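You operate a simulated robot arm through the tools that you are given. There is no shell and no other tool.

You run a simulated two-armed robot. Do the job below in one go: nothing can be reset, and whatever is moved stays where it is left.

TASK
Rig the aluminium box with the lightest sling that will carry it.
Fine: read the tags; seat the sling, lower the hook, shut its latch, switch off; leave it hooked; keep clear.

It is judged by the outcome, as a careful person would: the job done as asked, and still so three seconds after it is handed in. It fails if anything else is knocked over, pushed out of place, dropped, spilled or broken.

THE ROBOT
Two 7-joint arms with two-finger parallel grippers on one trunk, on a base that drives. Base frame: it is fixed to the floor where the robot stands at the start and does not move with it; the origin is under the middle of the robot, x ahead of it, y to its left, z up. Units: m, degrees, N and s.
The left shoulder is at the start at [0.05, 0.209, 1.328], the right one opposite. With the tool pointing down near the work surface each hand reaches from about 0.1 to 0.56 m from the robot's upright axis, wherever it stands, measured 20 degrees to its own side. Places, roughly: cart brake [0.6, -1.6, 0.4]; flat cart [0.3, -1.4, 0.3]; limit knob [0.8, -0.4, 1]; red switch [0.8, -0.5, 1]; short tube (5x5x16 cm) [0.7, 0.3, 0.9]; tube bundle [0.25, -1.5, 0.5]; wooden crate [0.25, -2, 0.5]. Payload 4.4 kg a hand.
The TCP of each hand is the grasp point between the finger pads, 0.023 m short of the fingertips. In the tool frame z runs along the fingers and y along their closing line. The gripper opens to 0.094 m. The fingers are 0.038 m wide and 0.01 m thick; the gripper's body (0.054 by 0.096 m) begins 0.039 m behind the TCP.
Orientation is that of the tool frame in the base frame, as a unit quaternion [w, x, y, z]. With the fingers straight down and closing along the base's y, the tool's x points along the base's -x, its y along +y and its z along -z.

THE INTERFACE
- The arms move only by the tool servo_tool. It takes "left_plan", "right_plan" or both (then of equal length, played together; a hand with none holds still); each is a list that holds one entry, the list of rows, each a list of 7 numbers: the shift along the base's x, y, z in m, then the turn, a rotation vector about the base's x, y, z in rad, then the opening, from 0 (shut) to 1 (fully open). In form: [[[dx, dy, dz, rx, ry, rz, grip], ...]]. A call has 1 to 20 rows; each row shifts and turns the commanded pose from where the row before left it. A row lasts 0.2 s, in which the tool goes at most 0.05 m and 8.6 degrees; a call with a longer step from one row to the next is refused whole, and so is a gripper value outside its range. A pose out of reach is approached as far as the arm can. The call stops where the force on the tool passes 40 N (or 10 N more than at its start, if that is more) or the arm is blocked; 0.2 s more then pass. Each finger travels about 0.108 m/s and halts on what it meets, pressing with about 33 N; the grip force reading is that of the motor and also rises with nothing between the fingers. The clock runs only during rows and for 0.2 s after the last one: add rows that do not move to give the fingers time. The reply holds the time, the measured pose of the TCP, the force on the tool along the base axes, the opening and the grip force, in the units named above and with some noise, with the torque about the TCP (base axes, N m) and any sound that the robot's microphone picked up.
- Cameras (640 x 400 px; columns grow to the right, rows downward): "scene" is now at [0.1452, -0.04, 1.5006]; the picture's right is [-0.46, -0.89, 0.00], its down [-0.49, 0.26, -0.83] and it looks along [0.74, -0.39, -0.55] (base axes); focal length 214 px, centre (320, 200). "left" rides on the left gripper at [0.087, -0.016, -0.075] in its tool frame; the picture's right is [0.18, 0.98, 0.00], its down [-0.58, 0.11, -0.81] and it looks along [-0.79, 0.15, 0.59] (tool axes); focal length 243 px, centre (320, 200). "right" rides on the right gripper at [0.086, 0.016, -0.074] in its tool frame; the picture's right is [-0.18, 0.98, 0.00], its down [-0.58, -0.11, -0.81] and it looks along [-0.79, -0.15, 0.59] (tool axes); focal length 243 px, centre (320, 200). There is no depth. A picture from a camera that has moved, and an enlarged one, comes with that camera's place and axes in the base frame and with its lens.
- capture(camera): a new picture of that camera. No time passes.
- raise_lower(by): slides the trunk up (or, below 0, down) by that many m; the arms and the scene camera ride with it, the base frame stays. It gives what a move gives, with no picture.
- roll_base(legs): drives the robot by 1 to 6 legs, each [ahead, left, turn to the left] in m, m and degrees, along the robot's own axes; the way and the turn of a leg run together, so that a leg with both is an arc; at most 1.5 m and 180 degrees a leg. The arms and the cameras ride along, it lands a little off, and it stops where it bumps. It gives what a move gives.
- pan_tilt(pan, tilt): turns the head with the scene camera to pan (to the left, within 80 degrees either way) and tilt (down, from -29 to 69), counted from straight ahead of the robot. It gives what a move gives.
- zoom(camera, box): a new picture of the part [left, top, right, bottom] of that camera's present view, enlarged. No time passes.
- close_job(): hands the job in; it is judged then, once.

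Places have to be worked out from the pictures, the camera data and where the tool is seen. Open the grippers and draw the arms clear of the work before you hand the job in, unless the task says otherwise.

The tools are called after "Call:" by a JSON object that holds its "op" and its "data". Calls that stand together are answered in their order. servo_tool: Moves the arms, as the interface text tells. Its arguments: {"type":"object","properties":{"left_plan":{"type":"array","items":{"type":"array","items":{"type":"array","items":{"type":"number"}}}},"right_plan":{"type":"array","items":{"type":"array","items":{"type":"array","items":{"type":"number"}}}}},"required":[]} The other tools are called the same way: raise_lower (by) slides the trunk up or down; roll_base (legs) drives the base; pan_tilt (pan, tilt) turns the head that bears the scene camera; capture (camera) takes a picture; zoom (camera, box) takes an enlarged picture of a part of a camera's view; close_job () hands the job in.

At the start:

```text
time_s: 0.0
left_tool_pos: [0.4326, -0.0032, 1.3943]
left_tool_rot: [0.0, -0.001, 1.0, 0.0]
left_force: [-0.4, 0.7, -0.1]
left_moment: [0.0, -0.02, 0.03]
left_grip_width: 0.094
left_grip_force: 0.1
right_tool_pos: [0.3905, -0.5606, 1.3596]
right_tool_rot: [0.0, 0.0, 1.0, -0.001]
right_force: [-0.5, 0.3, -0.1]
right_moment: [0.02, 0.0, 0.01]
right_grip_width: 0.0939
right_grip_force: 0.0
trunk travel left (down, up): [-0.407, 0.156]
robot x, y, heading: [-0.0025, -0.0024, -0.0]
head pan, tilt: [-27.6, 33.7]
```

scene: 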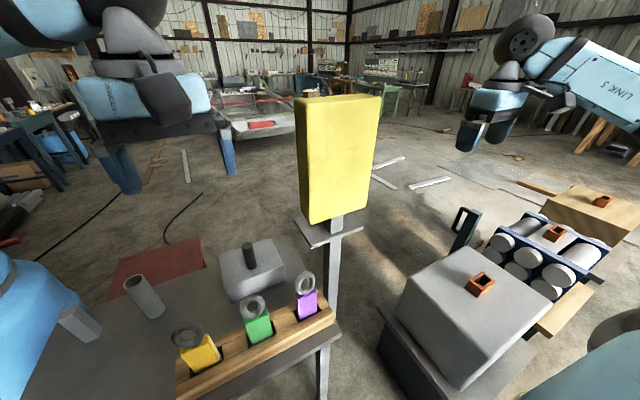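
right: 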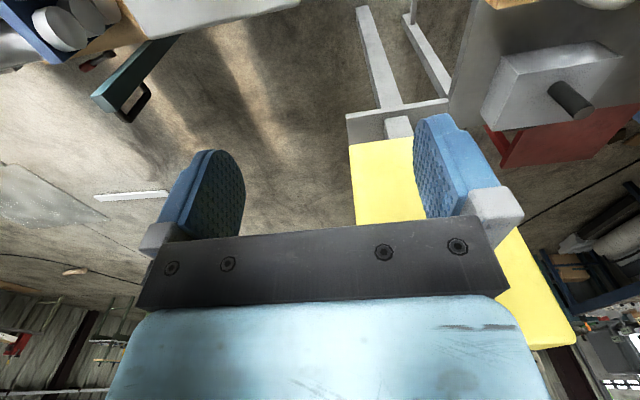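
left: 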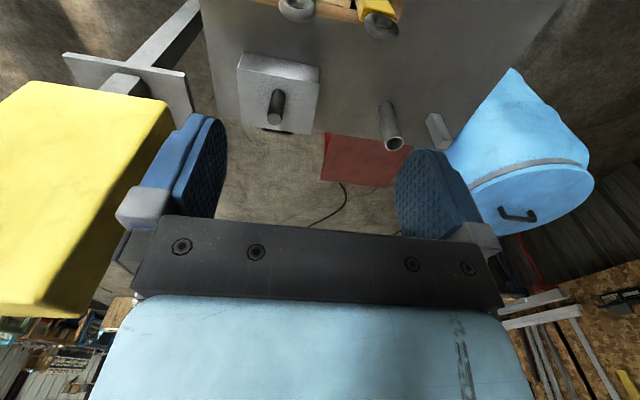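

The scene shows a bench with three coloured slings in a wooden rack, a yellow panel/hoist on a post, and a cart area with crates. I'll enlarge parts of the scene to read tags and understand the equipment.

Call:
{"op": "zoom", "data": {"camera": "scene", "box": [160, 220, 360, 400]}}

Call:
{"op": "zoom", "data": {"camera": "scene", "box": [270, 80, 420, 260]}}

Call:
{"op": "zoom", "data": {"camera": "scene", "box": [380, 170, 640, 400]}}

Call:
{"op": "zoom", "data": {"camera": "scene", "box": [0, 220, 220, 400]}}

```text
2.22 times, centred on (260, 310) of scene
camera zoom: at [0.1452, -0.04, 1.5006], right [-0.46, -0.89, 0.0], down [-0.49, 0.26, -0.83], along [0.74, -0.39, -0.55], focal length 477 px, centre (453, -44)
```

zoom: 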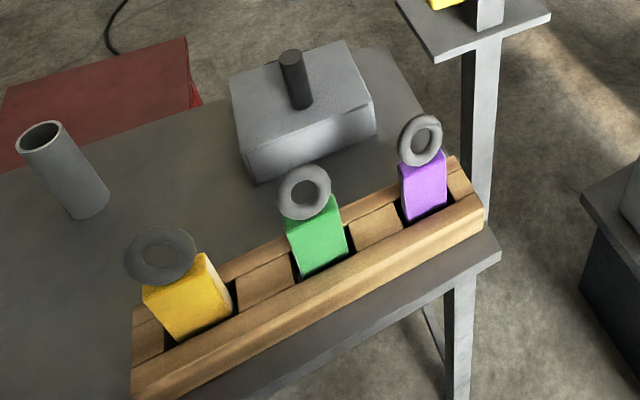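

```text
2.22 times, centred on (345, 170) of scene
camera zoom: at [0.1452, -0.04, 1.5006], right [-0.46, -0.89, 0.0], down [-0.49, 0.26, -0.83], along [0.74, -0.39, -0.55], focal length 477 px, centre (264, 267)
```

zoom: 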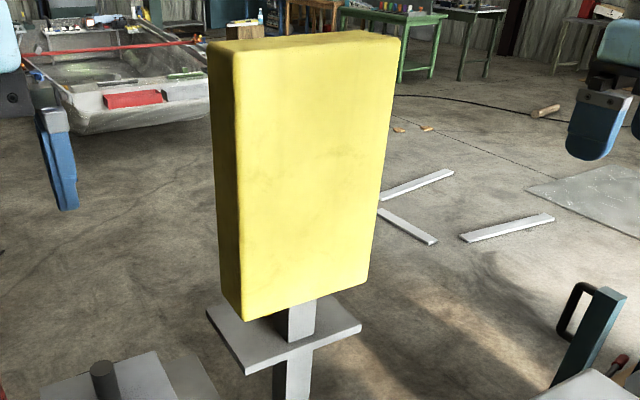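

```text
1.74 times, centred on (510, 285) of scene
camera zoom: at [0.1452, -0.04, 1.5006], right [-0.46, -0.89, 0.0], down [-0.49, 0.26, -0.83], along [0.74, -0.39, -0.55], focal length 373 px, centre (-10, 52)
```

zoom: 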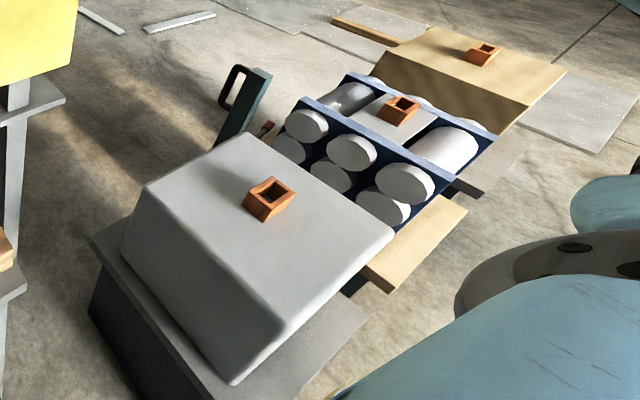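

```text
2.22 times, centred on (110, 310) of scene
camera zoom: at [0.1452, -0.04, 1.5006], right [-0.46, -0.89, 0.0], down [-0.49, 0.26, -0.83], along [0.74, -0.39, -0.55], focal length 477 px, centre (787, -44)
```

zoom: 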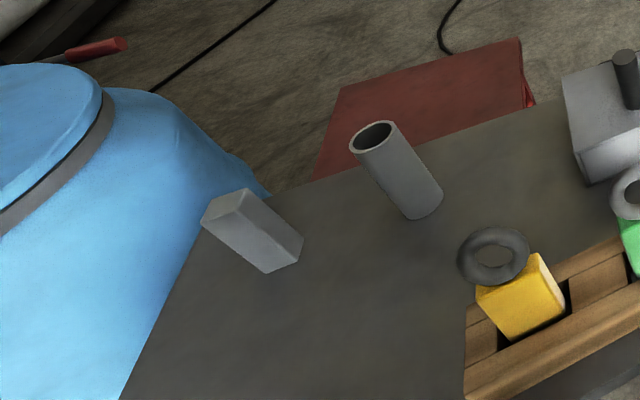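

The slings have rings on blocks, and loads have orange sockets. I need to find the hook, switch and tags, so I'll look around with the head.

Call:
{"op": "pan_tilt", "data": {"pan": -30, "tilt": 0}}

Call:
{"op": "capture", "data": {"camera": "scene"}}

Call:
{"op": "pan_tilt", "data": {"pan": -60, "tilt": 40}}

Call:
{"op": "capture", "data": {"camera": "scene"}}

Call:
{"op": "pan_tilt", "data": {"pan": 20, "tilt": 40}}

Call:
{"op": "capture", "data": {"camera": "scene"}}

Call:
{"op": "pan_tilt", "data": {"pan": 0, "tilt": 60}}

Call:
{"op": "capture", "data": {"camera": "scene"}}

```text
time_s: 1.0
left_tool_pos: [0.4337, -0.0039, 1.3952]
left_tool_rot: [0.0, -0.001, 1.0, 0.0]
left_force: [0.0, -0.6, -0.7]
left_moment: [0.01, 0.03, 0.0]
left_grip_width: 0.094
left_grip_force: 0.0
right_tool_pos: [0.3913, -0.5618, 1.3589]
right_tool_rot: [0.0, 0.0, 1.0, 0.0]
right_force: [-0.1, -0.5, 0.2]
right_moment: [0.01, 0.0, -0.03]
right_grip_width: 0.094
right_grip_force: 0.1
trunk travel left (down, up): [-0.407, 0.156]
robot x, y, heading: [-0.0007, 0.0007, -0.2]
head pan, tilt: [-30.0, 0.0]
```

```text
taken
camera scene: at [0.1445, -0.0439, 1.5546], right [-0.5, -0.87, 0.0], down [0.0, 0.0, -1.0], along [0.87, -0.5, 0.0], focal length 214 px, centre (320, 200)
```

scene: 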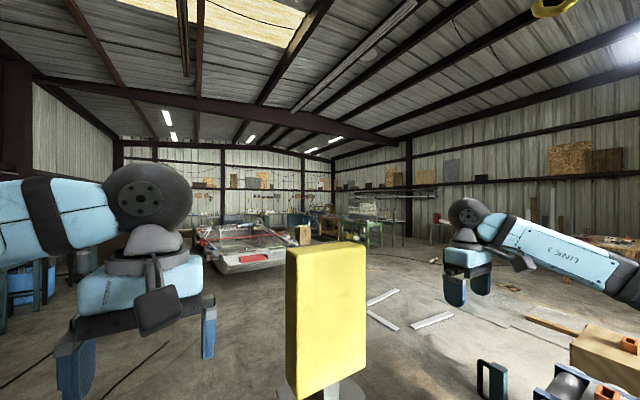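

```text
time_s: 2.1
left_tool_pos: [0.4336, -0.0021, 1.3947]
left_tool_rot: [0.0, -0.001, 1.0, 0.001]
left_force: [0.1, 0.3, -0.2]
left_moment: [-0.01, -0.04, 0.01]
left_grip_width: 0.0939
left_grip_force: 0.1
right_tool_pos: [0.3898, -0.5624, 1.3599]
right_tool_rot: [0.0, 0.0, 1.0, 0.0]
right_force: [-0.1, 0.7, 0.2]
right_moment: [-0.02, 0.0, -0.03]
right_grip_width: 0.094
right_grip_force: 0.0
trunk travel left (down, up): [-0.407, 0.156]
robot x, y, heading: [-0.0003, -0.0015, -0.1]
head pan, tilt: [-60.0, 40.0]
```

```text
taken
camera scene: at [0.1091, -0.0725, 1.4911], right [-0.87, -0.5, 0.0], down [-0.32, 0.56, -0.77], along [0.38, -0.66, -0.64], focal length 214 px, centre (320, 200)
```

scene: 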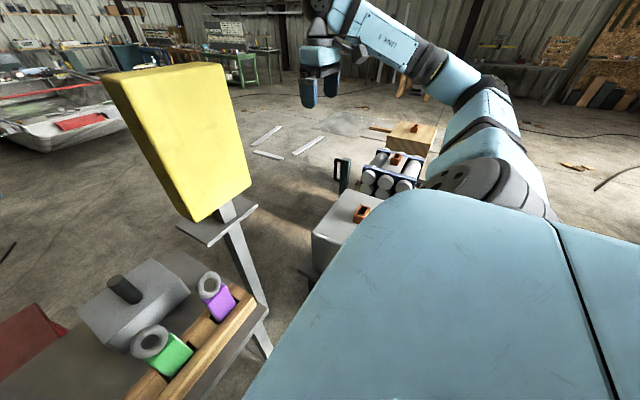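

```text
time_s: 3.6
left_tool_pos: [0.432, -0.0031, 1.3953]
left_tool_rot: [0.0, -0.001, 1.0, 0.0]
left_force: [-0.2, 0.3, 0.6]
left_moment: [0.0, 0.0, 0.0]
left_grip_width: 0.0941
left_grip_force: 0.0
right_tool_pos: [0.3901, -0.5619, 1.3591]
right_tool_rot: [0.0, 0.0, 1.0, 0.001]
right_force: [-0.1, 0.1, -0.5]
right_moment: [0.01, 0.04, 0.0]
right_grip_width: 0.0941
right_grip_force: 0.1
trunk travel left (down, up): [-0.407, 0.156]
robot x, y, heading: [-0.0034, -0.0018, 0.2]
head pan, tilt: [20.0, 40.0]
```

```text
taken
camera scene: at [0.1464, 0.0301, 1.491], right [0.34, -0.94, 0.0], down [-0.6, -0.22, -0.77], along [0.72, 0.26, -0.64], focal length 214 px, centre (320, 200)
```

scene: 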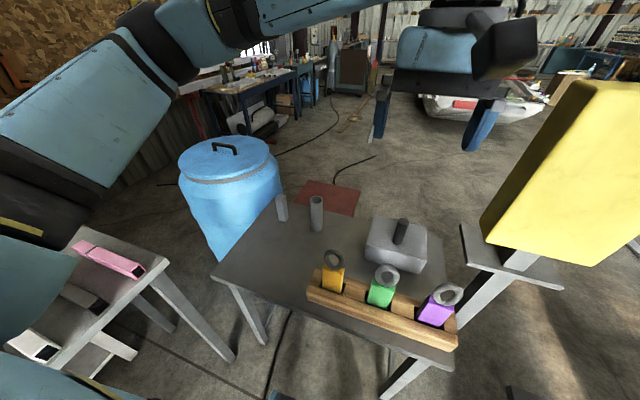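

```text
time_s: 4.4
left_tool_pos: [0.4319, -0.0029, 1.3956]
left_tool_rot: [0.0, -0.001, 1.0, 0.0]
left_force: [0.0, 0.1, -1.1]
left_moment: [0.0, -0.04, 0.0]
left_grip_width: 0.0938
left_grip_force: 0.1
right_tool_pos: [0.3905, -0.5611, 1.3601]
right_tool_rot: [-0.001, 0.0, 1.0, 0.001]
right_force: [0.2, -0.5, 0.1]
right_moment: [0.04, 0.01, 0.02]
right_grip_width: 0.0938
right_grip_force: 0.0
trunk travel left (down, up): [-0.407, 0.156]
robot x, y, heading: [-0.0026, 0.0023, 0.1]
head pan, tilt: [0.0, 60.0]
```

```text
taken
camera scene: at [0.1332, 0.0012, 1.4643], right [0.0, -1.0, 0.0], down [-0.87, 0.0, -0.5], along [0.5, 0.0, -0.87], focal length 214 px, centre (320, 200)
```

scene: 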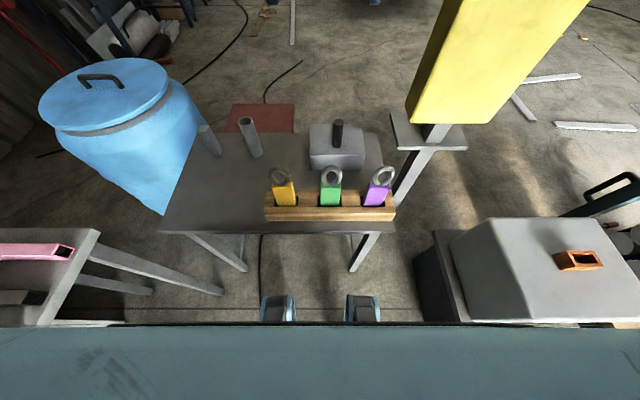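

There's something yellow overhead at the upper right; I'll look up and to the right for the hoist, and also left for the second stand.

Call:
{"op": "pan_tilt", "data": {"pan": -75, "tilt": -29}}

Call:
{"op": "capture", "data": {"camera": "scene"}}

Call:
{"op": "pan_tilt", "data": {"pan": -80, "tilt": 15}}

Call:
{"op": "capture", "data": {"camera": "scene"}}

Call:
{"op": "pan_tilt", "data": {"pan": 60, "tilt": 45}}

Call:
{"op": "capture", "data": {"camera": "scene"}}

```text
time_s: 6.0
left_tool_pos: [0.4333, -0.0037, 1.3943]
left_tool_rot: [0.0, -0.001, 1.0, 0.0]
left_force: [-0.2, -0.2, 1.4]
left_moment: [-0.01, -0.02, -0.02]
left_grip_width: 0.0942
left_grip_force: 0.1
right_tool_pos: [0.3911, -0.5616, 1.3587]
right_tool_rot: [0.001, 0.0, 1.0, -0.001]
right_force: [-0.4, 0.7, 0.1]
right_moment: [0.0, -0.03, 0.01]
right_grip_width: 0.0942
right_grip_force: 0.1
trunk travel left (down, up): [-0.407, 0.156]
robot x, y, heading: [-0.003, -0.0013, -0.0]
head pan, tilt: [-75.0, -28.6]
```

```text
taken
camera scene: at [0.0839, -0.0637, 1.5948], right [-0.97, -0.26, 0.0], down [0.12, -0.46, -0.88], along [0.23, -0.85, 0.48], focal length 214 px, centre (320, 200)
```

scene: 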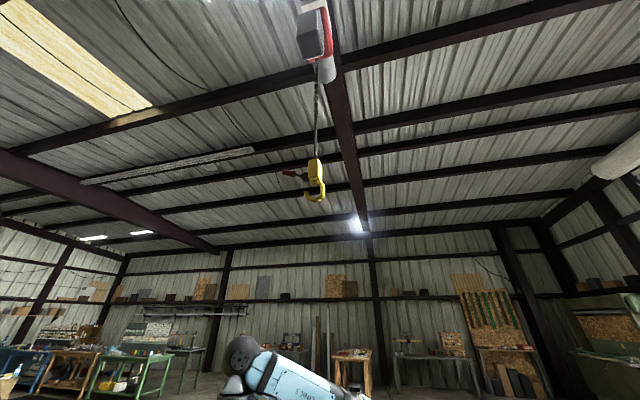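

```text
time_s: 7.2
left_tool_pos: [0.4329, -0.0039, 1.3933]
left_tool_rot: [0.0, -0.001, 1.0, 0.0]
left_force: [0.4, 0.2, 0.3]
left_moment: [-0.05, 0.0, 0.0]
left_grip_width: 0.094
left_grip_force: 0.1
right_tool_pos: [0.3902, -0.5607, 1.3593]
right_tool_rot: [0.0, 0.001, 1.0, 0.0]
right_force: [0.0, -0.6, -0.7]
right_moment: [-0.01, 0.02, -0.01]
right_grip_width: 0.0942
right_grip_force: 0.0
trunk travel left (down, up): [-0.407, 0.156]
robot x, y, heading: [-0.0017, 0.0007, -0.0]
head pan, tilt: [-80.0, 15.0]
```

```text
taken
camera scene: at [0.0827, -0.0909, 1.5307], right [-0.98, -0.17, 0.0], down [-0.04, 0.25, -0.97], along [0.17, -0.95, -0.26], focal length 214 px, centre (320, 200)
```

scene: 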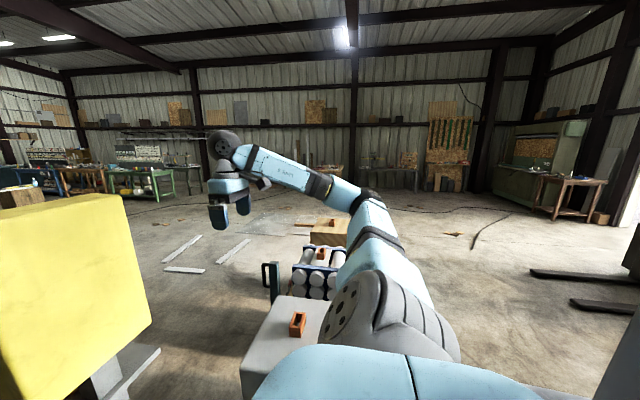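

```text
time_s: 9.4
left_tool_pos: [0.4319, -0.0027, 1.3951]
left_tool_rot: [0.0, -0.001, 1.0, 0.0]
left_force: [0.1, -0.2, -0.4]
left_moment: [-0.01, 0.01, 0.02]
left_grip_width: 0.0939
left_grip_force: 0.1
right_tool_pos: [0.3904, -0.5618, 1.3595]
right_tool_rot: [0.001, 0.0, 1.0, 0.0]
right_force: [-0.3, 0.6, 0.4]
right_moment: [0.03, -0.02, 0.0]
right_grip_width: 0.094
right_grip_force: 0.0
trunk travel left (down, up): [-0.407, 0.156]
robot x, y, heading: [0.0003, 0.0021, -0.1]
head pan, tilt: [60.0, 45.0]
```

```text
taken
camera scene: at [0.1072, 0.0715, 1.4838], right [0.87, -0.5, 0.0], down [-0.35, -0.61, -0.71], along [0.35, 0.61, -0.71], focal length 214 px, centre (320, 200)
```

scene: 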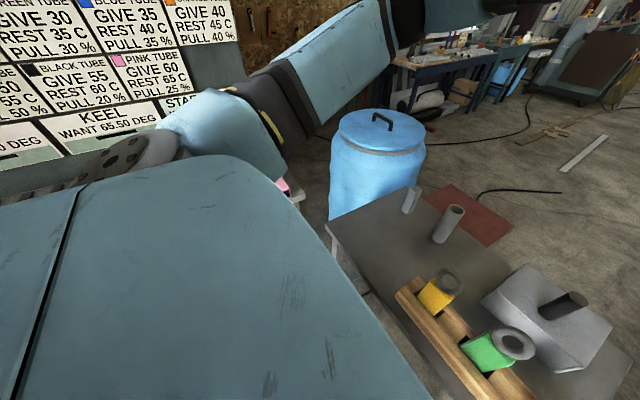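

The hoist hook hangs overhead to the right with its red latch open, and there is an info board to the left rear. I'll read that board and look at the left stand.

Call:
{"op": "pan_tilt", "data": {"pan": 80, "tilt": 15}}

Call:
{"op": "capture", "data": {"camera": "scene"}}

Call:
{"op": "zoom", "data": {"camera": "scene", "box": [0, 0, 320, 200]}}

```text
time_s: 10.3
left_tool_pos: [0.4328, -0.0032, 1.3955]
left_tool_rot: [0.0, -0.001, 1.0, 0.0]
left_force: [0.2, -1.2, -0.1]
left_moment: [-0.01, 0.01, -0.01]
left_grip_width: 0.094
left_grip_force: 0.1
right_tool_pos: [0.3903, -0.5609, 1.3586]
right_tool_rot: [0.0, 0.001, 1.0, 0.0]
right_force: [0.1, -0.6, -0.8]
right_moment: [0.01, -0.02, -0.02]
right_grip_width: 0.094
right_grip_force: 0.1
trunk travel left (down, up): [-0.407, 0.156]
robot x, y, heading: [0.0004, -0.0035, -0.0]
head pan, tilt: [80.0, 15.0]
```

```text
taken
camera scene: at [0.0828, 0.0931, 1.5305], right [0.98, -0.17, 0.0], down [-0.05, -0.26, -0.97], along [0.17, 0.95, -0.26], focal length 214 px, centre (320, 200)
```

scene: 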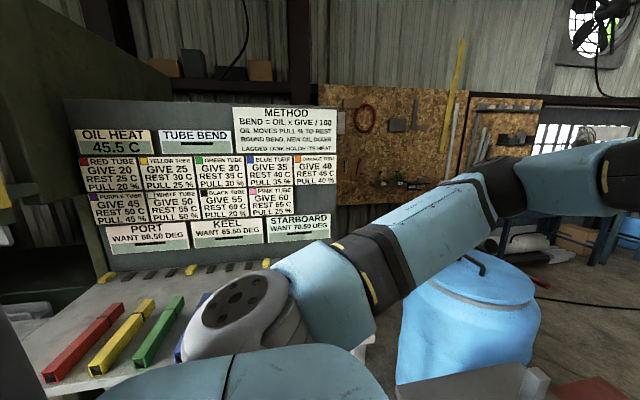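

```text
2.00 times, centred on (160, 100) of scene
camera zoom: at [0.0828, 0.0931, 1.5305], right [0.98, -0.17, 0.0], down [-0.05, -0.26, -0.97], along [0.17, 0.95, -0.26], focal length 429 px, centre (640, 400)
```

zoom: 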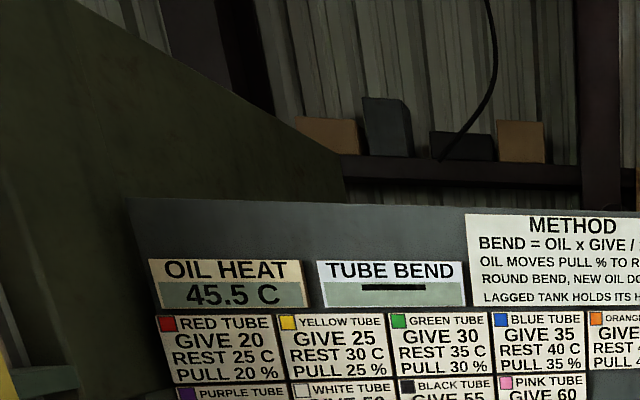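

The left board belongs to a tube-bending station, not this job. I'll look closely at the slings and the hook from here.

Call:
{"op": "pan_tilt", "data": {"pan": -10, "tilt": 48}}

Call:
{"op": "zoom", "data": {"camera": "scene", "box": [220, 180, 380, 280]}}

Call:
{"op": "capture", "data": {"camera": "scene"}}

Call:
{"op": "pan_tilt", "data": {"pan": -75, "tilt": -29}}

Call:
{"op": "zoom", "data": {"camera": "scene", "box": [250, 130, 380, 220]}}

Call:
{"op": "zoom", "data": {"camera": "scene", "box": [250, 0, 410, 110]}}

```text
time_s: 12.0
left_tool_pos: [0.4323, -0.0034, 1.3949]
left_tool_rot: [0.0, -0.001, 1.0, 0.0]
left_force: [0.3, 0.2, 0.5]
left_moment: [0.01, 0.02, -0.01]
left_grip_width: 0.094
left_grip_force: 0.0
right_tool_pos: [0.3908, -0.5613, 1.359]
right_tool_rot: [0.001, 0.0, 1.0, 0.0]
right_force: [0.2, 0.6, -1.1]
right_moment: [0.03, 0.01, 0.0]
right_grip_width: 0.094
right_grip_force: 0.0
trunk travel left (down, up): [-0.407, 0.156]
robot x, y, heading: [0.0007, 0.0007, 0.0]
head pan, tilt: [-10.0, 48.0]
```

```text
4.00 times, centred on (300, 230) of scene
camera zoom: at [0.1441, -0.0125, 1.4796], right [-0.17, -0.98, 0.0], down [-0.73, 0.13, -0.67], along [0.66, -0.12, -0.74], focal length 858 px, centre (400, 80)
```

zoom: 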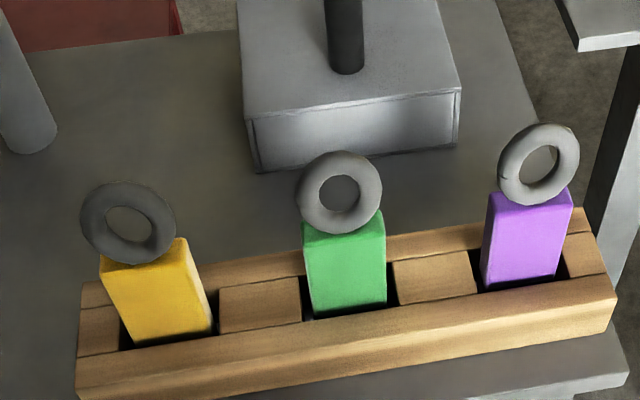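

```text
taken
camera scene: at [0.1441, -0.0125, 1.4796], right [-0.17, -0.98, 0.0], down [-0.73, 0.13, -0.67], along [0.66, -0.12, -0.74], focal length 214 px, centre (320, 200)
```

scene: 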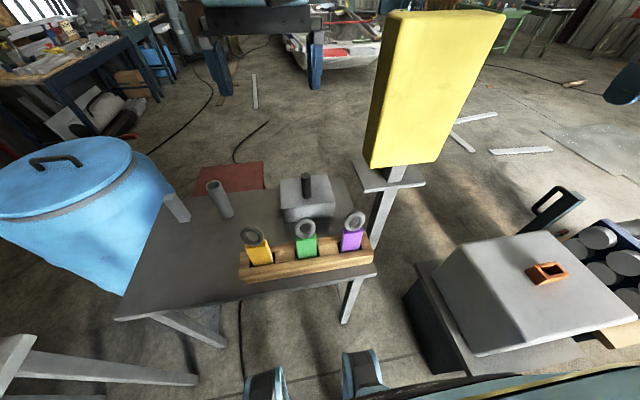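

```text
time_s: 13.5
left_tool_pos: [0.4327, -0.0036, 1.395]
left_tool_rot: [-0.001, -0.001, 1.0, 0.0]
left_force: [-0.8, -0.2, -0.4]
left_moment: [-0.03, 0.01, 0.02]
left_grip_width: 0.094
left_grip_force: 0.0
right_tool_pos: [0.3905, -0.5621, 1.3591]
right_tool_rot: [0.0, 0.0, 1.0, -0.001]
right_force: [-0.8, 0.0, 0.6]
right_moment: [0.02, -0.02, 0.0]
right_grip_width: 0.0941
right_grip_force: 0.0
trunk travel left (down, up): [-0.407, 0.156]
robot x, y, heading: [0.0018, 0.0009, -0.1]
head pan, tilt: [-75.0, -28.6]
```

```text
4.44 times, centred on (315, 175) of scene
camera zoom: at [0.0839, -0.0637, 1.5948], right [-0.97, -0.26, 0.0], down [0.12, -0.46, -0.88], along [0.23, -0.85, 0.48], focal length 953 px, centre (342, 311)
```

zoom: 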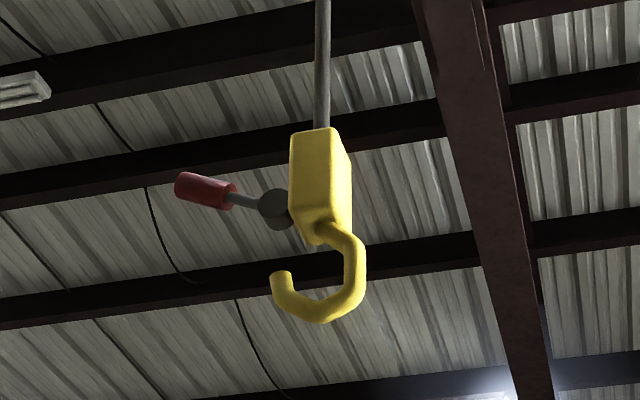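

```text
3.64 times, centred on (330, 55) of scene
camera zoom: at [0.0839, -0.0637, 1.5948], right [-0.97, -0.26, 0.0], down [0.12, -0.46, -0.88], along [0.23, -0.85, 0.48], focal length 780 px, centre (284, 727)
```

zoom: 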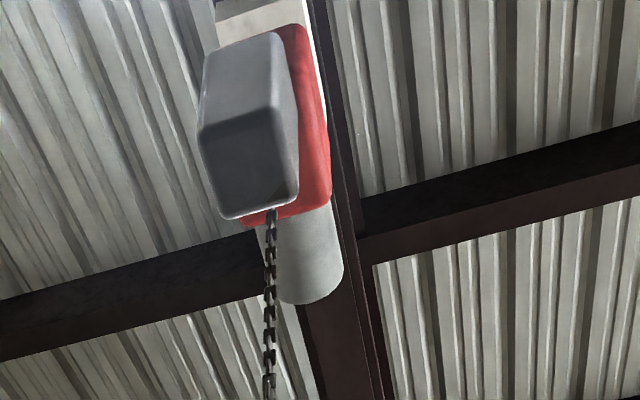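

The hook's latch lever (red handle) stands open on the +x side, and all readable tags seem to face away from me (+x side). I'll back off slightly and turn right to survey the way round the cart.

Call:
{"op": "roll_base", "data": {"legs": [[-0.2, 0, 0]]}}

Call:
{"op": "pan_tilt", "data": {"pan": -80, "tilt": 30}}

Call:
{"op": "capture", "data": {"camera": "scene"}}

Call:
{"op": "pan_tilt", "data": {"pan": 80, "tilt": 30}}

Call:
{"op": "capture", "data": {"camera": "scene"}}

```text
time_s: 15.1
left_tool_pos: [0.2367, -0.0044, 1.3933]
left_tool_rot: [0.0, 0.001, 1.0, 0.0]
left_force: [-0.5, -0.3, -0.4]
left_moment: [0.02, 0.01, -0.05]
left_grip_width: 0.0939
left_grip_force: 0.0
right_tool_pos: [0.1931, -0.5613, 1.3583]
right_tool_rot: [0.0, 0.001, 1.0, 0.0]
right_force: [0.0, 0.0, 0.0]
right_moment: [-0.03, -0.04, 0.0]
right_grip_width: 0.0941
right_grip_force: 0.1
trunk travel left (down, up): [-0.407, 0.156]
robot x, y, heading: [-0.1987, 0.0033, -0.1]
head pan, tilt: [-75.0, -28.6]
```

```text
time_s: 16.4
left_tool_pos: [0.2352, -0.0035, 1.3953]
left_tool_rot: [0.0, -0.001, 1.0, 0.0]
left_force: [0.5, -0.8, -0.7]
left_moment: [0.0, 0.03, -0.04]
left_grip_width: 0.0942
left_grip_force: 0.0
right_tool_pos: [0.1905, -0.5619, 1.3589]
right_tool_rot: [0.001, 0.0, 1.0, 0.0]
right_force: [-0.1, -0.2, 0.7]
right_moment: [0.0, 0.01, 0.03]
right_grip_width: 0.0939
right_grip_force: 0.1
trunk travel left (down, up): [-0.407, 0.156]
robot x, y, heading: [-0.1963, -0.0001, 0.2]
head pan, tilt: [-80.0, 30.0]
```

```text
taken
camera scene: at [-0.1158, -0.0879, 1.5065], right [-0.99, -0.17, 0.0], down [-0.09, 0.49, -0.87], along [0.15, -0.85, -0.5], focal length 214 px, centre (320, 200)
```

scene: 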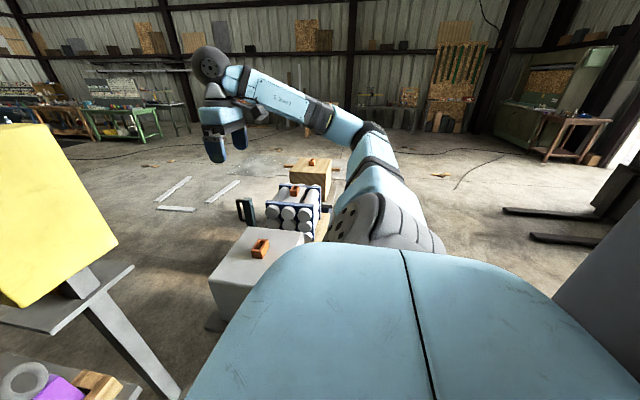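

```text
time_s: 18.8
left_tool_pos: [0.2355, -0.0022, 1.3955]
left_tool_rot: [0.0, 0.0, 1.0, -0.001]
left_force: [0.4, -0.9, 0.6]
left_moment: [0.02, -0.05, -0.04]
left_grip_width: 0.0941
left_grip_force: 0.0
right_tool_pos: [0.1923, -0.5627, 1.3586]
right_tool_rot: [0.001, 0.001, 1.0, 0.0]
right_force: [-0.4, 0.4, -0.6]
right_moment: [-0.02, -0.03, -0.03]
right_grip_width: 0.0941
right_grip_force: 0.2
trunk travel left (down, up): [-0.407, 0.156]
robot x, y, heading: [-0.2001, 0.0037, -0.1]
head pan, tilt: [80.0, 30.0]
```

```text
taken
camera scene: at [-0.1153, 0.0902, 1.5064], right [0.98, -0.18, 0.0], down [-0.09, -0.49, -0.87], along [0.15, 0.85, -0.5], focal length 214 px, centre (320, 200)
```

scene: 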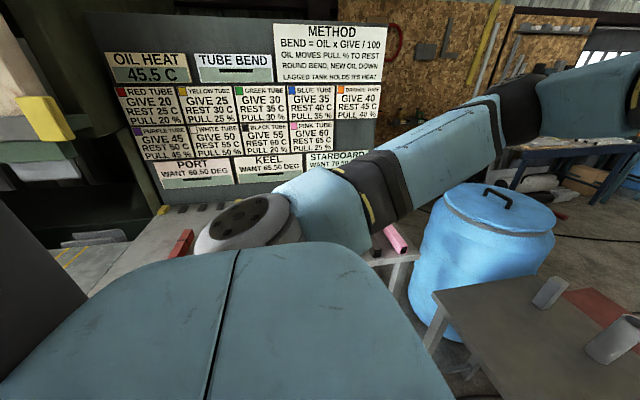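

The way right is open: cart lies at x≈0–0.6, forklift far behind. I'll back a bit more and strafe right past the cart's end, then look.

Call:
{"op": "roll_base", "data": {"legs": [[-0.3, 0, 0], [0, -1.45, 0], [0, -1.45, 0]]}}

Call:
{"op": "pan_tilt", "data": {"pan": 15, "tilt": 35}}

Call:
{"op": "capture", "data": {"camera": "scene"}}

Call:
{"op": "pan_tilt", "data": {"pan": 50, "tilt": 25}}

Call:
{"op": "capture", "data": {"camera": "scene"}}

```text
time_s: 46.0
left_tool_pos: [-0.0399, -2.9171, 1.3955]
left_tool_rot: [0.0, -0.007, 1.0, 0.0]
left_force: [0.6, 0.5, 0.4]
left_moment: [-0.01, -0.01, 0.0]
left_grip_width: 0.0939
left_grip_force: 0.1
right_tool_pos: [-0.0746, -3.4751, 1.3591]
right_tool_rot: [0.0, -0.006, 1.0, 0.0]
right_force: [-0.3, 0.1, 0.3]
right_moment: [0.03, 0.0, 0.0]
right_grip_width: 0.0941
right_grip_force: 0.1
trunk travel left (down, up): [-0.407, 0.156]
robot x, y, heading: [-0.4741, -2.9199, 0.7]
head pan, tilt: [80.0, 30.0]
```

```text
time_s: 47.3
left_tool_pos: [-0.0394, -2.9172, 1.3958]
left_tool_rot: [0.001, -0.007, 1.0, 0.0]
left_force: [-1.0, 0.7, 0.4]
left_moment: [-0.01, -0.01, -0.01]
left_grip_width: 0.0939
left_grip_force: 0.1
right_tool_pos: [-0.0748, -3.4755, 1.3595]
right_tool_rot: [0.0, -0.007, 1.0, 0.001]
right_force: [0.0, 0.4, -0.2]
right_moment: [0.02, -0.01, -0.02]
right_grip_width: 0.0941
right_grip_force: 0.1
trunk travel left (down, up): [-0.407, 0.156]
robot x, y, heading: [-0.4706, -2.9146, 0.8]
head pan, tilt: [15.0, 35.0]
```

```text
taken
camera scene: at [-0.321, -2.8932, 1.4986], right [0.27, -0.96, 0.0], down [-0.55, -0.16, -0.82], along [0.79, 0.22, -0.57], focal length 214 px, centre (320, 200)
```

scene: 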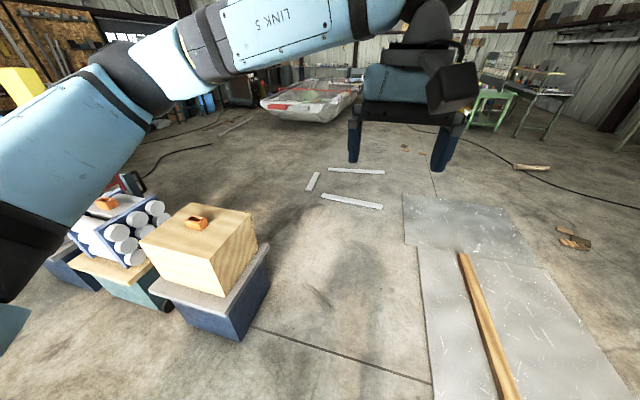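

```text
time_s: 48.3
left_tool_pos: [-0.0387, -2.9159, 1.3939]
left_tool_rot: [0.0, -0.007, 1.0, 0.0]
left_force: [0.2, -0.1, -0.1]
left_moment: [0.02, -0.01, -0.01]
left_grip_width: 0.094
left_grip_force: 0.0
right_tool_pos: [-0.0749, -3.4744, 1.359]
right_tool_rot: [0.0, -0.006, 1.0, 0.0]
right_force: [0.3, 0.7, -0.2]
right_moment: [-0.04, 0.01, 0.01]
right_grip_width: 0.0941
right_grip_force: 0.1
trunk travel left (down, up): [-0.407, 0.156]
robot x, y, heading: [-0.4724, -2.9184, 0.8]
head pan, tilt: [50.0, 25.0]
```

```text
taken
camera scene: at [-0.3474, -2.8459, 1.5143], right [0.77, -0.63, 0.0], down [-0.27, -0.33, -0.91], along [0.57, 0.7, -0.42], focal length 214 px, centre (320, 200)
```

scene: 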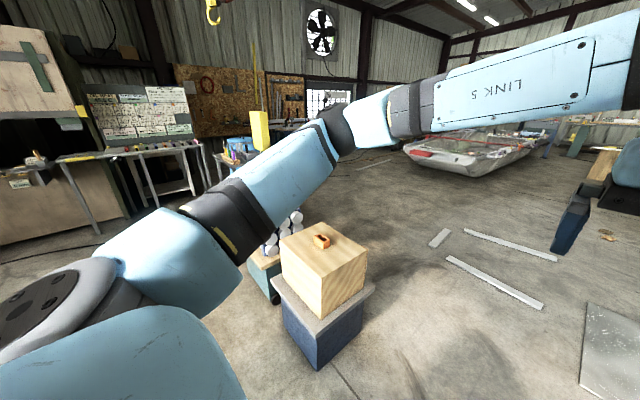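

The wooden crate stands on its own pedestal ending near y≈-2.2, and my lane at y≈-2.9 is clear. I'll drive forward past it, then turn to face back toward the station.

Call:
{"op": "roll_base", "data": {"legs": [[1.3, 0, 0], [0.9, 0, 0], [0, 0, 90]]}}

Call:
{"op": "pan_tilt", "data": {"pan": 30, "tilt": 20}}

Call:
{"op": "capture", "data": {"camera": "scene"}}

Call:
{"op": "pan_tilt", "data": {"pan": 0, "tilt": 30}}

Call:
{"op": "capture", "data": {"camera": "scene"}}

```text
time_s: 63.1
left_tool_pos: [1.7648, -2.4635, 1.3943]
left_tool_rot: [0.0, -0.707, 0.707, 0.0]
left_force: [-1.0, 1.0, -0.4]
left_moment: [-0.03, -0.01, 0.02]
left_grip_width: 0.0942
left_grip_force: 0.0
right_tool_pos: [2.3238, -2.5048, 1.359]
right_tool_rot: [0.0, -0.707, 0.707, 0.0]
right_force: [-0.9, -0.7, -0.1]
right_moment: [-0.02, 0.0, 0.0]
right_grip_width: 0.0943
right_grip_force: 0.1
trunk travel left (down, up): [-0.407, 0.156]
robot x, y, heading: [1.7619, -2.8957, 89.8]
head pan, tilt: [50.0, 25.0]
```

```text
time_s: 64.0
left_tool_pos: [1.7643, -2.4637, 1.3948]
left_tool_rot: [0.0, 0.708, -0.707, 0.0]
left_force: [-0.9, -0.2, -0.5]
left_moment: [-0.01, 0.01, 0.03]
left_grip_width: 0.094
left_grip_force: 0.1
right_tool_pos: [2.3233, -2.5064, 1.3603]
right_tool_rot: [0.0, 0.707, -0.707, 0.0]
right_force: [0.6, 0.0, 0.1]
right_moment: [-0.01, -0.01, 0.01]
right_grip_width: 0.0941
right_grip_force: 0.2
trunk travel left (down, up): [-0.407, 0.156]
robot x, y, heading: [1.7615, -2.8968, 89.8]
head pan, tilt: [30.0, 20.0]
```

```text
taken
camera scene: at [1.7143, -2.7476, 1.5224], right [0.87, 0.5, 0.0], down [0.17, -0.3, -0.94], along [-0.47, 0.81, -0.34], focal length 214 px, centre (320, 200)
```

scene: 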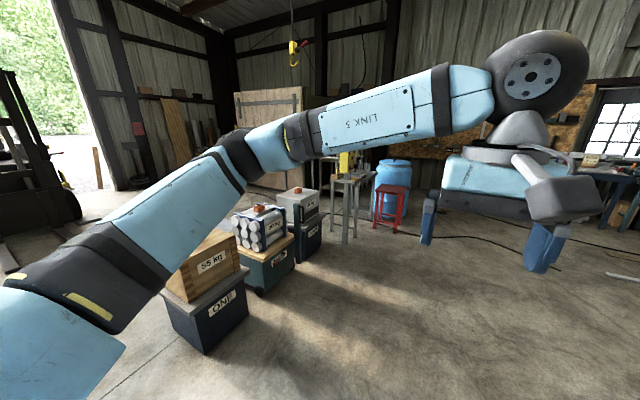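

```text
time_s: 64.9
left_tool_pos: [1.7649, -2.4641, 1.3945]
left_tool_rot: [0.0, 0.707, -0.707, -0.001]
left_force: [0.8, -0.1, 0.3]
left_moment: [0.0, 0.0, 0.04]
left_grip_width: 0.0939
left_grip_force: 0.0
right_tool_pos: [2.3227, -2.5058, 1.3599]
right_tool_rot: [0.0, 0.708, -0.707, 0.0]
right_force: [0.4, 0.2, 0.4]
right_moment: [0.01, -0.02, 0.01]
right_grip_width: 0.0938
right_grip_force: 0.1
trunk travel left (down, up): [-0.407, 0.156]
robot x, y, heading: [1.7625, -2.8977, 90.0]
head pan, tilt: [0.0, 30.0]
```

```text
taken
camera scene: at [1.7609, -2.7377, 1.5064], right [1.0, 0.0, 0.0], down [0.0, -0.5, -0.87], along [0.0, 0.87, -0.5], focal length 214 px, centre (320, 200)
```

scene: 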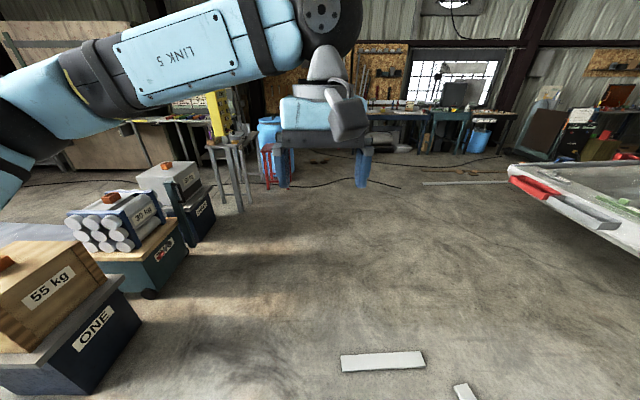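

The far-side tags are readable from here: "55 kg" on the crate, "30 kg" on the tubes, plus pedestal labels. I'll drive up alongside and turn to face the station squarely.

Call:
{"op": "roll_base", "data": {"legs": [[1.5, 0, 0], [0.35, 0, 90]]}}

Call:
{"op": "pan_tilt", "data": {"pan": 0, "tilt": 30}}

Call:
{"op": "capture", "data": {"camera": "scene"}}

Call:
{"op": "pan_tilt", "data": {"pan": -40, "tilt": 20}}

Call:
{"op": "capture", "data": {"camera": "scene"}}

```text
time_s: 76.1
left_tool_pos: [1.1208, -1.194, 1.3952]
left_tool_rot: [0.0, 1.0, 0.004, 0.0]
left_force: [-0.1, -0.8, 0.3]
left_moment: [0.0, 0.02, 0.03]
left_grip_width: 0.0939
left_grip_force: 0.0
right_tool_pos: [1.1599, -0.6335, 1.3595]
right_tool_rot: [0.0, 1.0, 0.002, 0.001]
right_force: [-0.5, 1.0, 0.6]
right_moment: [0.0, 0.02, 0.01]
right_grip_width: 0.0942
right_grip_force: 0.1
trunk travel left (down, up): [-0.407, 0.156]
robot x, y, heading: [1.5525, -1.1933, -179.6]
head pan, tilt: [0.0, 30.0]
cut short: leg 2
```

```text
time_s: 76.7
left_tool_pos: [1.1197, -1.1931, 1.3956]
left_tool_rot: [-0.001, 1.0, 0.004, 0.0]
left_force: [0.5, -0.3, -0.5]
left_moment: [0.0, 0.0, 0.04]
left_grip_width: 0.0938
left_grip_force: 0.0
right_tool_pos: [1.1586, -0.6351, 1.3593]
right_tool_rot: [0.001, 1.0, 0.003, 0.0]
right_force: [-0.6, 0.2, -0.4]
right_moment: [-0.02, -0.02, 0.01]
right_grip_width: 0.0939
right_grip_force: 0.1
trunk travel left (down, up): [-0.407, 0.156]
robot x, y, heading: [1.5538, -1.1926, -179.4]
head pan, tilt: [0.0, 30.0]
```

```text
taken
camera scene: at [1.394, -1.1938, 1.5064], right [-0.01, 1.0, 0.0], down [0.5, 0.0, -0.87], along [-0.87, 0.0, -0.5], focal length 214 px, centre (320, 200)
```

scene: 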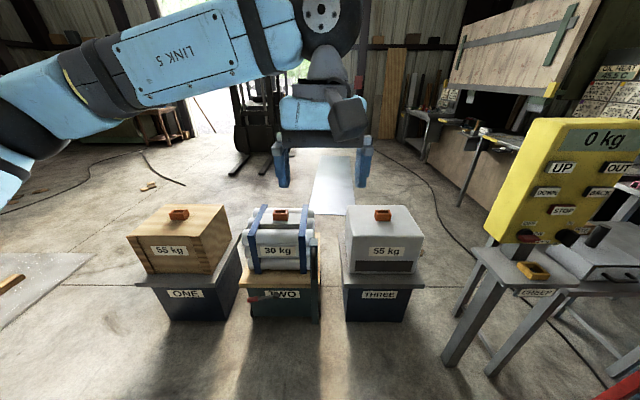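

```text
time_s: 77.8
left_tool_pos: [1.1197, -1.193, 1.3954]
left_tool_rot: [0.0, 1.0, 0.003, -0.001]
left_force: [0.7, 0.2, -1.0]
left_moment: [0.03, -0.02, -0.01]
left_grip_width: 0.0941
left_grip_force: 0.0
right_tool_pos: [1.1596, -0.6339, 1.3581]
right_tool_rot: [0.0, 1.0, 0.003, 0.0]
right_force: [-0.2, -0.3, 1.0]
right_moment: [-0.02, -0.02, 0.01]
right_grip_width: 0.0941
right_grip_force: 0.2
trunk travel left (down, up): [-0.407, 0.156]
robot x, y, heading: [1.5514, -1.1947, -179.4]
head pan, tilt: [-40.0, 20.0]
```

```text
taken
camera scene: at [1.4128, -1.1339, 1.5224], right [0.64, 0.77, 0.0], down [0.26, -0.22, -0.94], along [-0.72, 0.6, -0.34], focal length 214 px, centre (320, 200)
```

scene: 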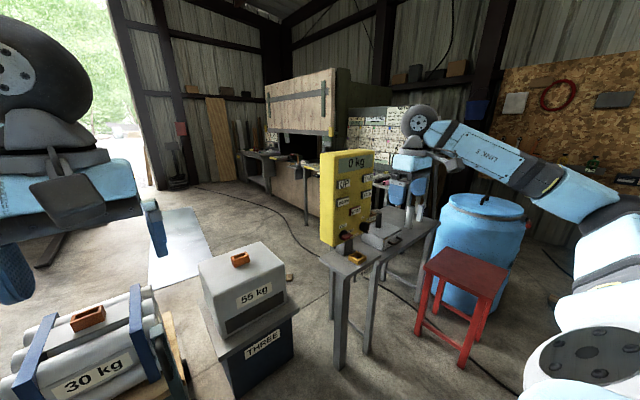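

All three loads and the panel are visible: aluminium box "55 kg" at stand THREE. I'll zoom in on the panel, the weight tags and the shelf.

Call:
{"op": "zoom", "data": {"camera": "scene", "box": [300, 130, 460, 280]}}

Call:
{"op": "zoom", "data": {"camera": "scene", "box": [180, 230, 310, 380]}}

Call:
{"op": "pan_tilt", "data": {"pan": -20, "tilt": 30}}

Call:
{"op": "capture", "data": {"camera": "scene"}}

Call:
{"op": "zoom", "data": {"camera": "scene", "box": [300, 60, 560, 320]}}

```text
2.67 times, centred on (380, 205) of scene
camera zoom: at [1.4128, -1.1339, 1.5224], right [0.64, 0.77, 0.0], down [0.26, -0.22, -0.94], along [-0.72, 0.6, -0.34], focal length 572 px, centre (160, 187)
```

zoom: 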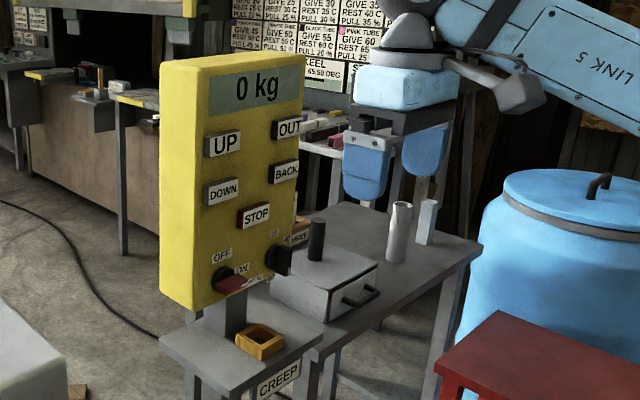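

```text
2.67 times, centred on (245, 305) of scene
camera zoom: at [1.4128, -1.1339, 1.5224], right [0.64, 0.77, 0.0], down [0.26, -0.22, -0.94], along [-0.72, 0.6, -0.34], focal length 572 px, centre (520, -80)
```

zoom: 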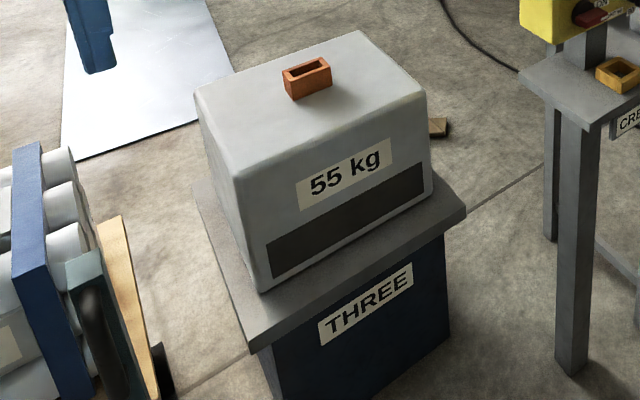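

```text
time_s: 78.6
left_tool_pos: [1.1205, -1.1936, 1.395]
left_tool_rot: [0.0, 1.0, 0.004, 0.0]
left_force: [-0.3, -0.5, -0.1]
left_moment: [-0.02, -0.04, 0.02]
left_grip_width: 0.0942
left_grip_force: 0.0
right_tool_pos: [1.1594, -0.6349, 1.3607]
right_tool_rot: [0.0, 1.0, 0.002, 0.0]
right_force: [0.2, 0.2, 0.3]
right_moment: [0.02, 0.03, -0.01]
right_grip_width: 0.0938
right_grip_force: 0.0
trunk travel left (down, up): [-0.407, 0.156]
robot x, y, heading: [1.5532, -1.1939, -179.4]
head pan, tilt: [-20.0, 30.0]
```

```text
taken
camera scene: at [1.3994, -1.1627, 1.5064], right [0.34, 0.94, 0.0], down [0.47, -0.17, -0.87], along [-0.82, 0.29, -0.5], focal length 214 px, centre (320, 200)
```

scene: 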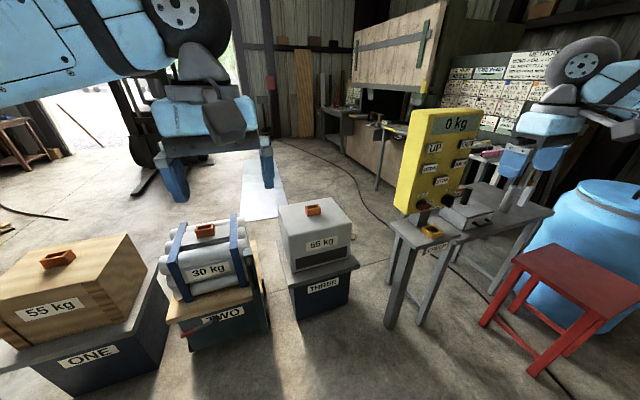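

```text
1.54 times, centred on (430, 190) of scene
camera zoom: at [1.3994, -1.1627, 1.5064], right [0.34, 0.94, 0.0], down [0.47, -0.17, -0.87], along [-0.82, 0.29, -0.5], focal length 330 px, centre (151, 215)
```

zoom: 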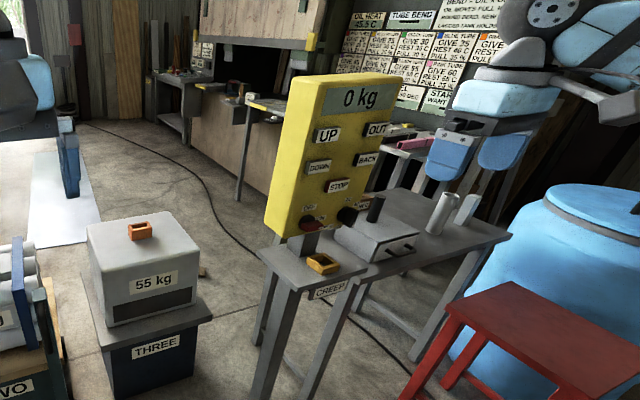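

The panel has a load display (0 kg), UP/DOWN/OUT/BACK/STOP buttons, an OFF/ON switch, a limit knob and a "CREEP" socket on the shelf. I'll zoom tightly on these.

Call:
{"op": "zoom", "data": {"camera": "scene", "box": [385, 100, 485, 170]}}

Call:
{"op": "zoom", "data": {"camera": "scene", "box": [385, 165, 485, 265]}}

Call:
{"op": "zoom", "data": {"camera": "scene", "box": [160, 210, 360, 330]}}

```text
5.71 times, centred on (435, 135) of scene
camera zoom: at [1.3994, -1.1627, 1.5064], right [0.34, 0.94, 0.0], down [0.47, -0.17, -0.87], along [-0.82, 0.29, -0.5], focal length 1226 px, centre (-337, 571)
```

zoom: 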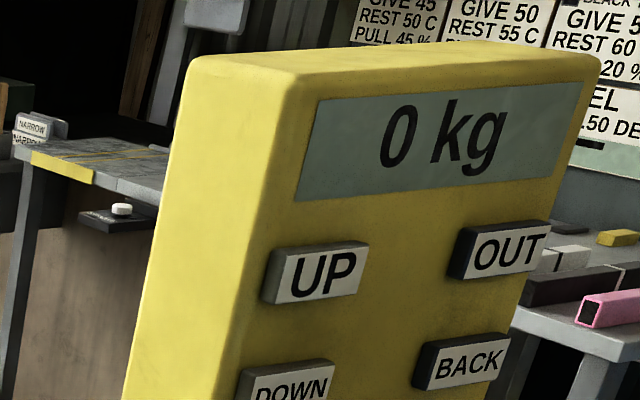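

```text
4.00 times, centred on (435, 215) of scene
camera zoom: at [1.3994, -1.1627, 1.5064], right [0.34, 0.94, 0.0], down [0.47, -0.17, -0.87], along [-0.82, 0.29, -0.5], focal length 858 px, centre (-140, 140)
```

zoom: 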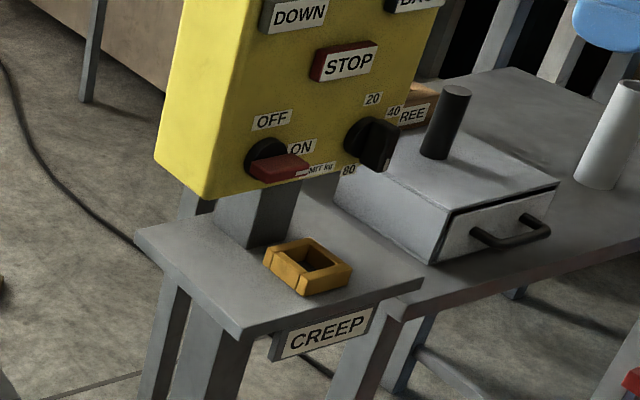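

```text
3.20 times, centred on (260, 270) of scene
camera zoom: at [1.3994, -1.1627, 1.5064], right [0.34, 0.94, 0.0], down [0.47, -0.17, -0.87], along [-0.82, 0.29, -0.5], focal length 686 px, centre (512, -24)
```

zoom: 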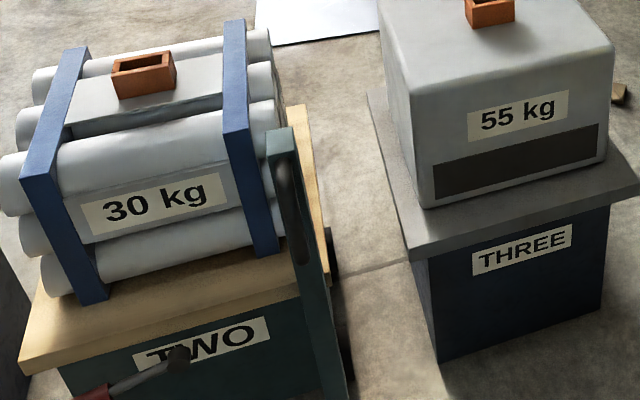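

I'll shift sideways to get in front of the panel, where I can read everything squarely.

Call:
{"op": "roll_base", "data": {"legs": [[0, -0.75, 0]]}}

Call:
{"op": "pan_tilt", "data": {"pan": 0, "tilt": 35}}

Call:
{"op": "capture", "data": {"camera": "scene"}}

Call:
{"op": "capture", "data": {"camera": "left"}}

Call:
{"op": "capture", "data": {"camera": "right"}}

```text
time_s: 85.6
left_tool_pos: [1.1114, -0.4548, 1.3943]
left_tool_rot: [0.0, 1.0, 0.009, 0.001]
left_force: [0.9, 1.4, 0.0]
left_moment: [0.02, -0.01, -0.03]
left_grip_width: 0.0941
left_grip_force: 0.0
right_tool_pos: [1.1432, 0.1042, 1.359]
right_tool_rot: [0.0, 1.0, 0.009, 0.0]
right_force: [0.0, 0.1, -0.4]
right_moment: [-0.04, 0.01, 0.01]
right_grip_width: 0.0941
right_grip_force: 0.0
trunk travel left (down, up): [-0.407, 0.156]
robot x, y, heading: [1.5459, -0.4477, -179.0]
head pan, tilt: [-20.0, 30.0]
```

```text
time_s: 86.4
left_tool_pos: [1.1102, -0.4539, 1.3953]
left_tool_rot: [0.0, 1.0, 0.01, 0.0]
left_force: [-0.2, 0.3, -0.3]
left_moment: [-0.02, 0.01, 0.02]
left_grip_width: 0.0941
left_grip_force: 0.2
right_tool_pos: [1.1442, 0.1035, 1.3594]
right_tool_rot: [0.0, 1.0, 0.009, -0.001]
right_force: [0.3, 0.2, 0.0]
right_moment: [0.01, -0.02, -0.02]
right_grip_width: 0.0939
right_grip_force: 0.1
trunk travel left (down, up): [-0.407, 0.156]
robot x, y, heading: [1.5443, -0.4497, -178.8]
head pan, tilt: [0.0, 35.0]
```

```text
taken
camera scene: at [1.3877, -0.4511, 1.4986], right [-0.02, 1.0, 0.0], down [0.57, 0.01, -0.82], along [-0.82, -0.01, -0.57], focal length 214 px, centre (320, 200)
```

scene: 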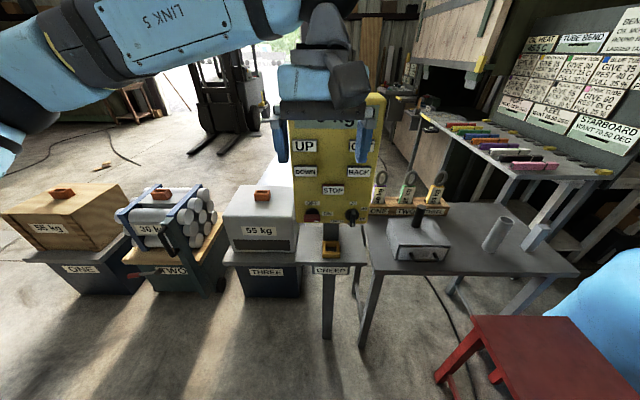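

```text
taken
camera left: at [1.198, -0.4366, 1.4693], right [0.2, -0.98, 0.0], down [-0.58, -0.12, 0.81], along [-0.79, -0.16, -0.59], focal length 243 px, centre (320, 200)
```

left: 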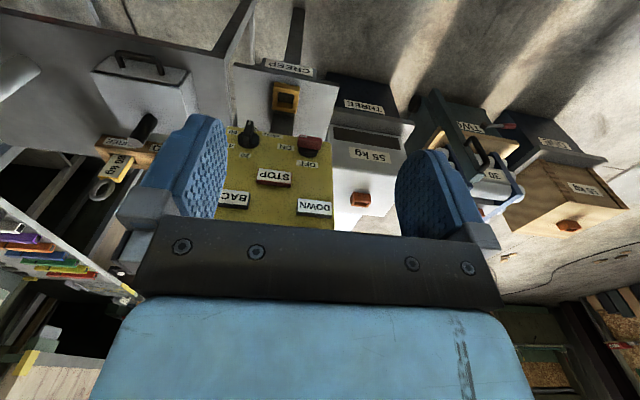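

```text
taken
camera right: at [1.2309, 0.09, 1.4341], right [-0.17, -0.99, 0.0], down [-0.58, 0.1, 0.81], along [-0.8, 0.13, -0.59], focal length 243 px, centre (320, 200)
```

right: 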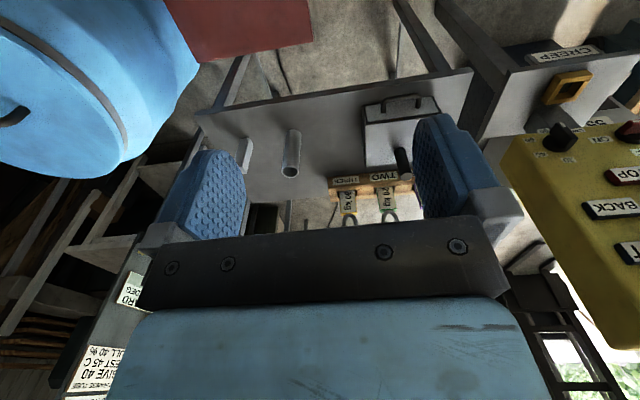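

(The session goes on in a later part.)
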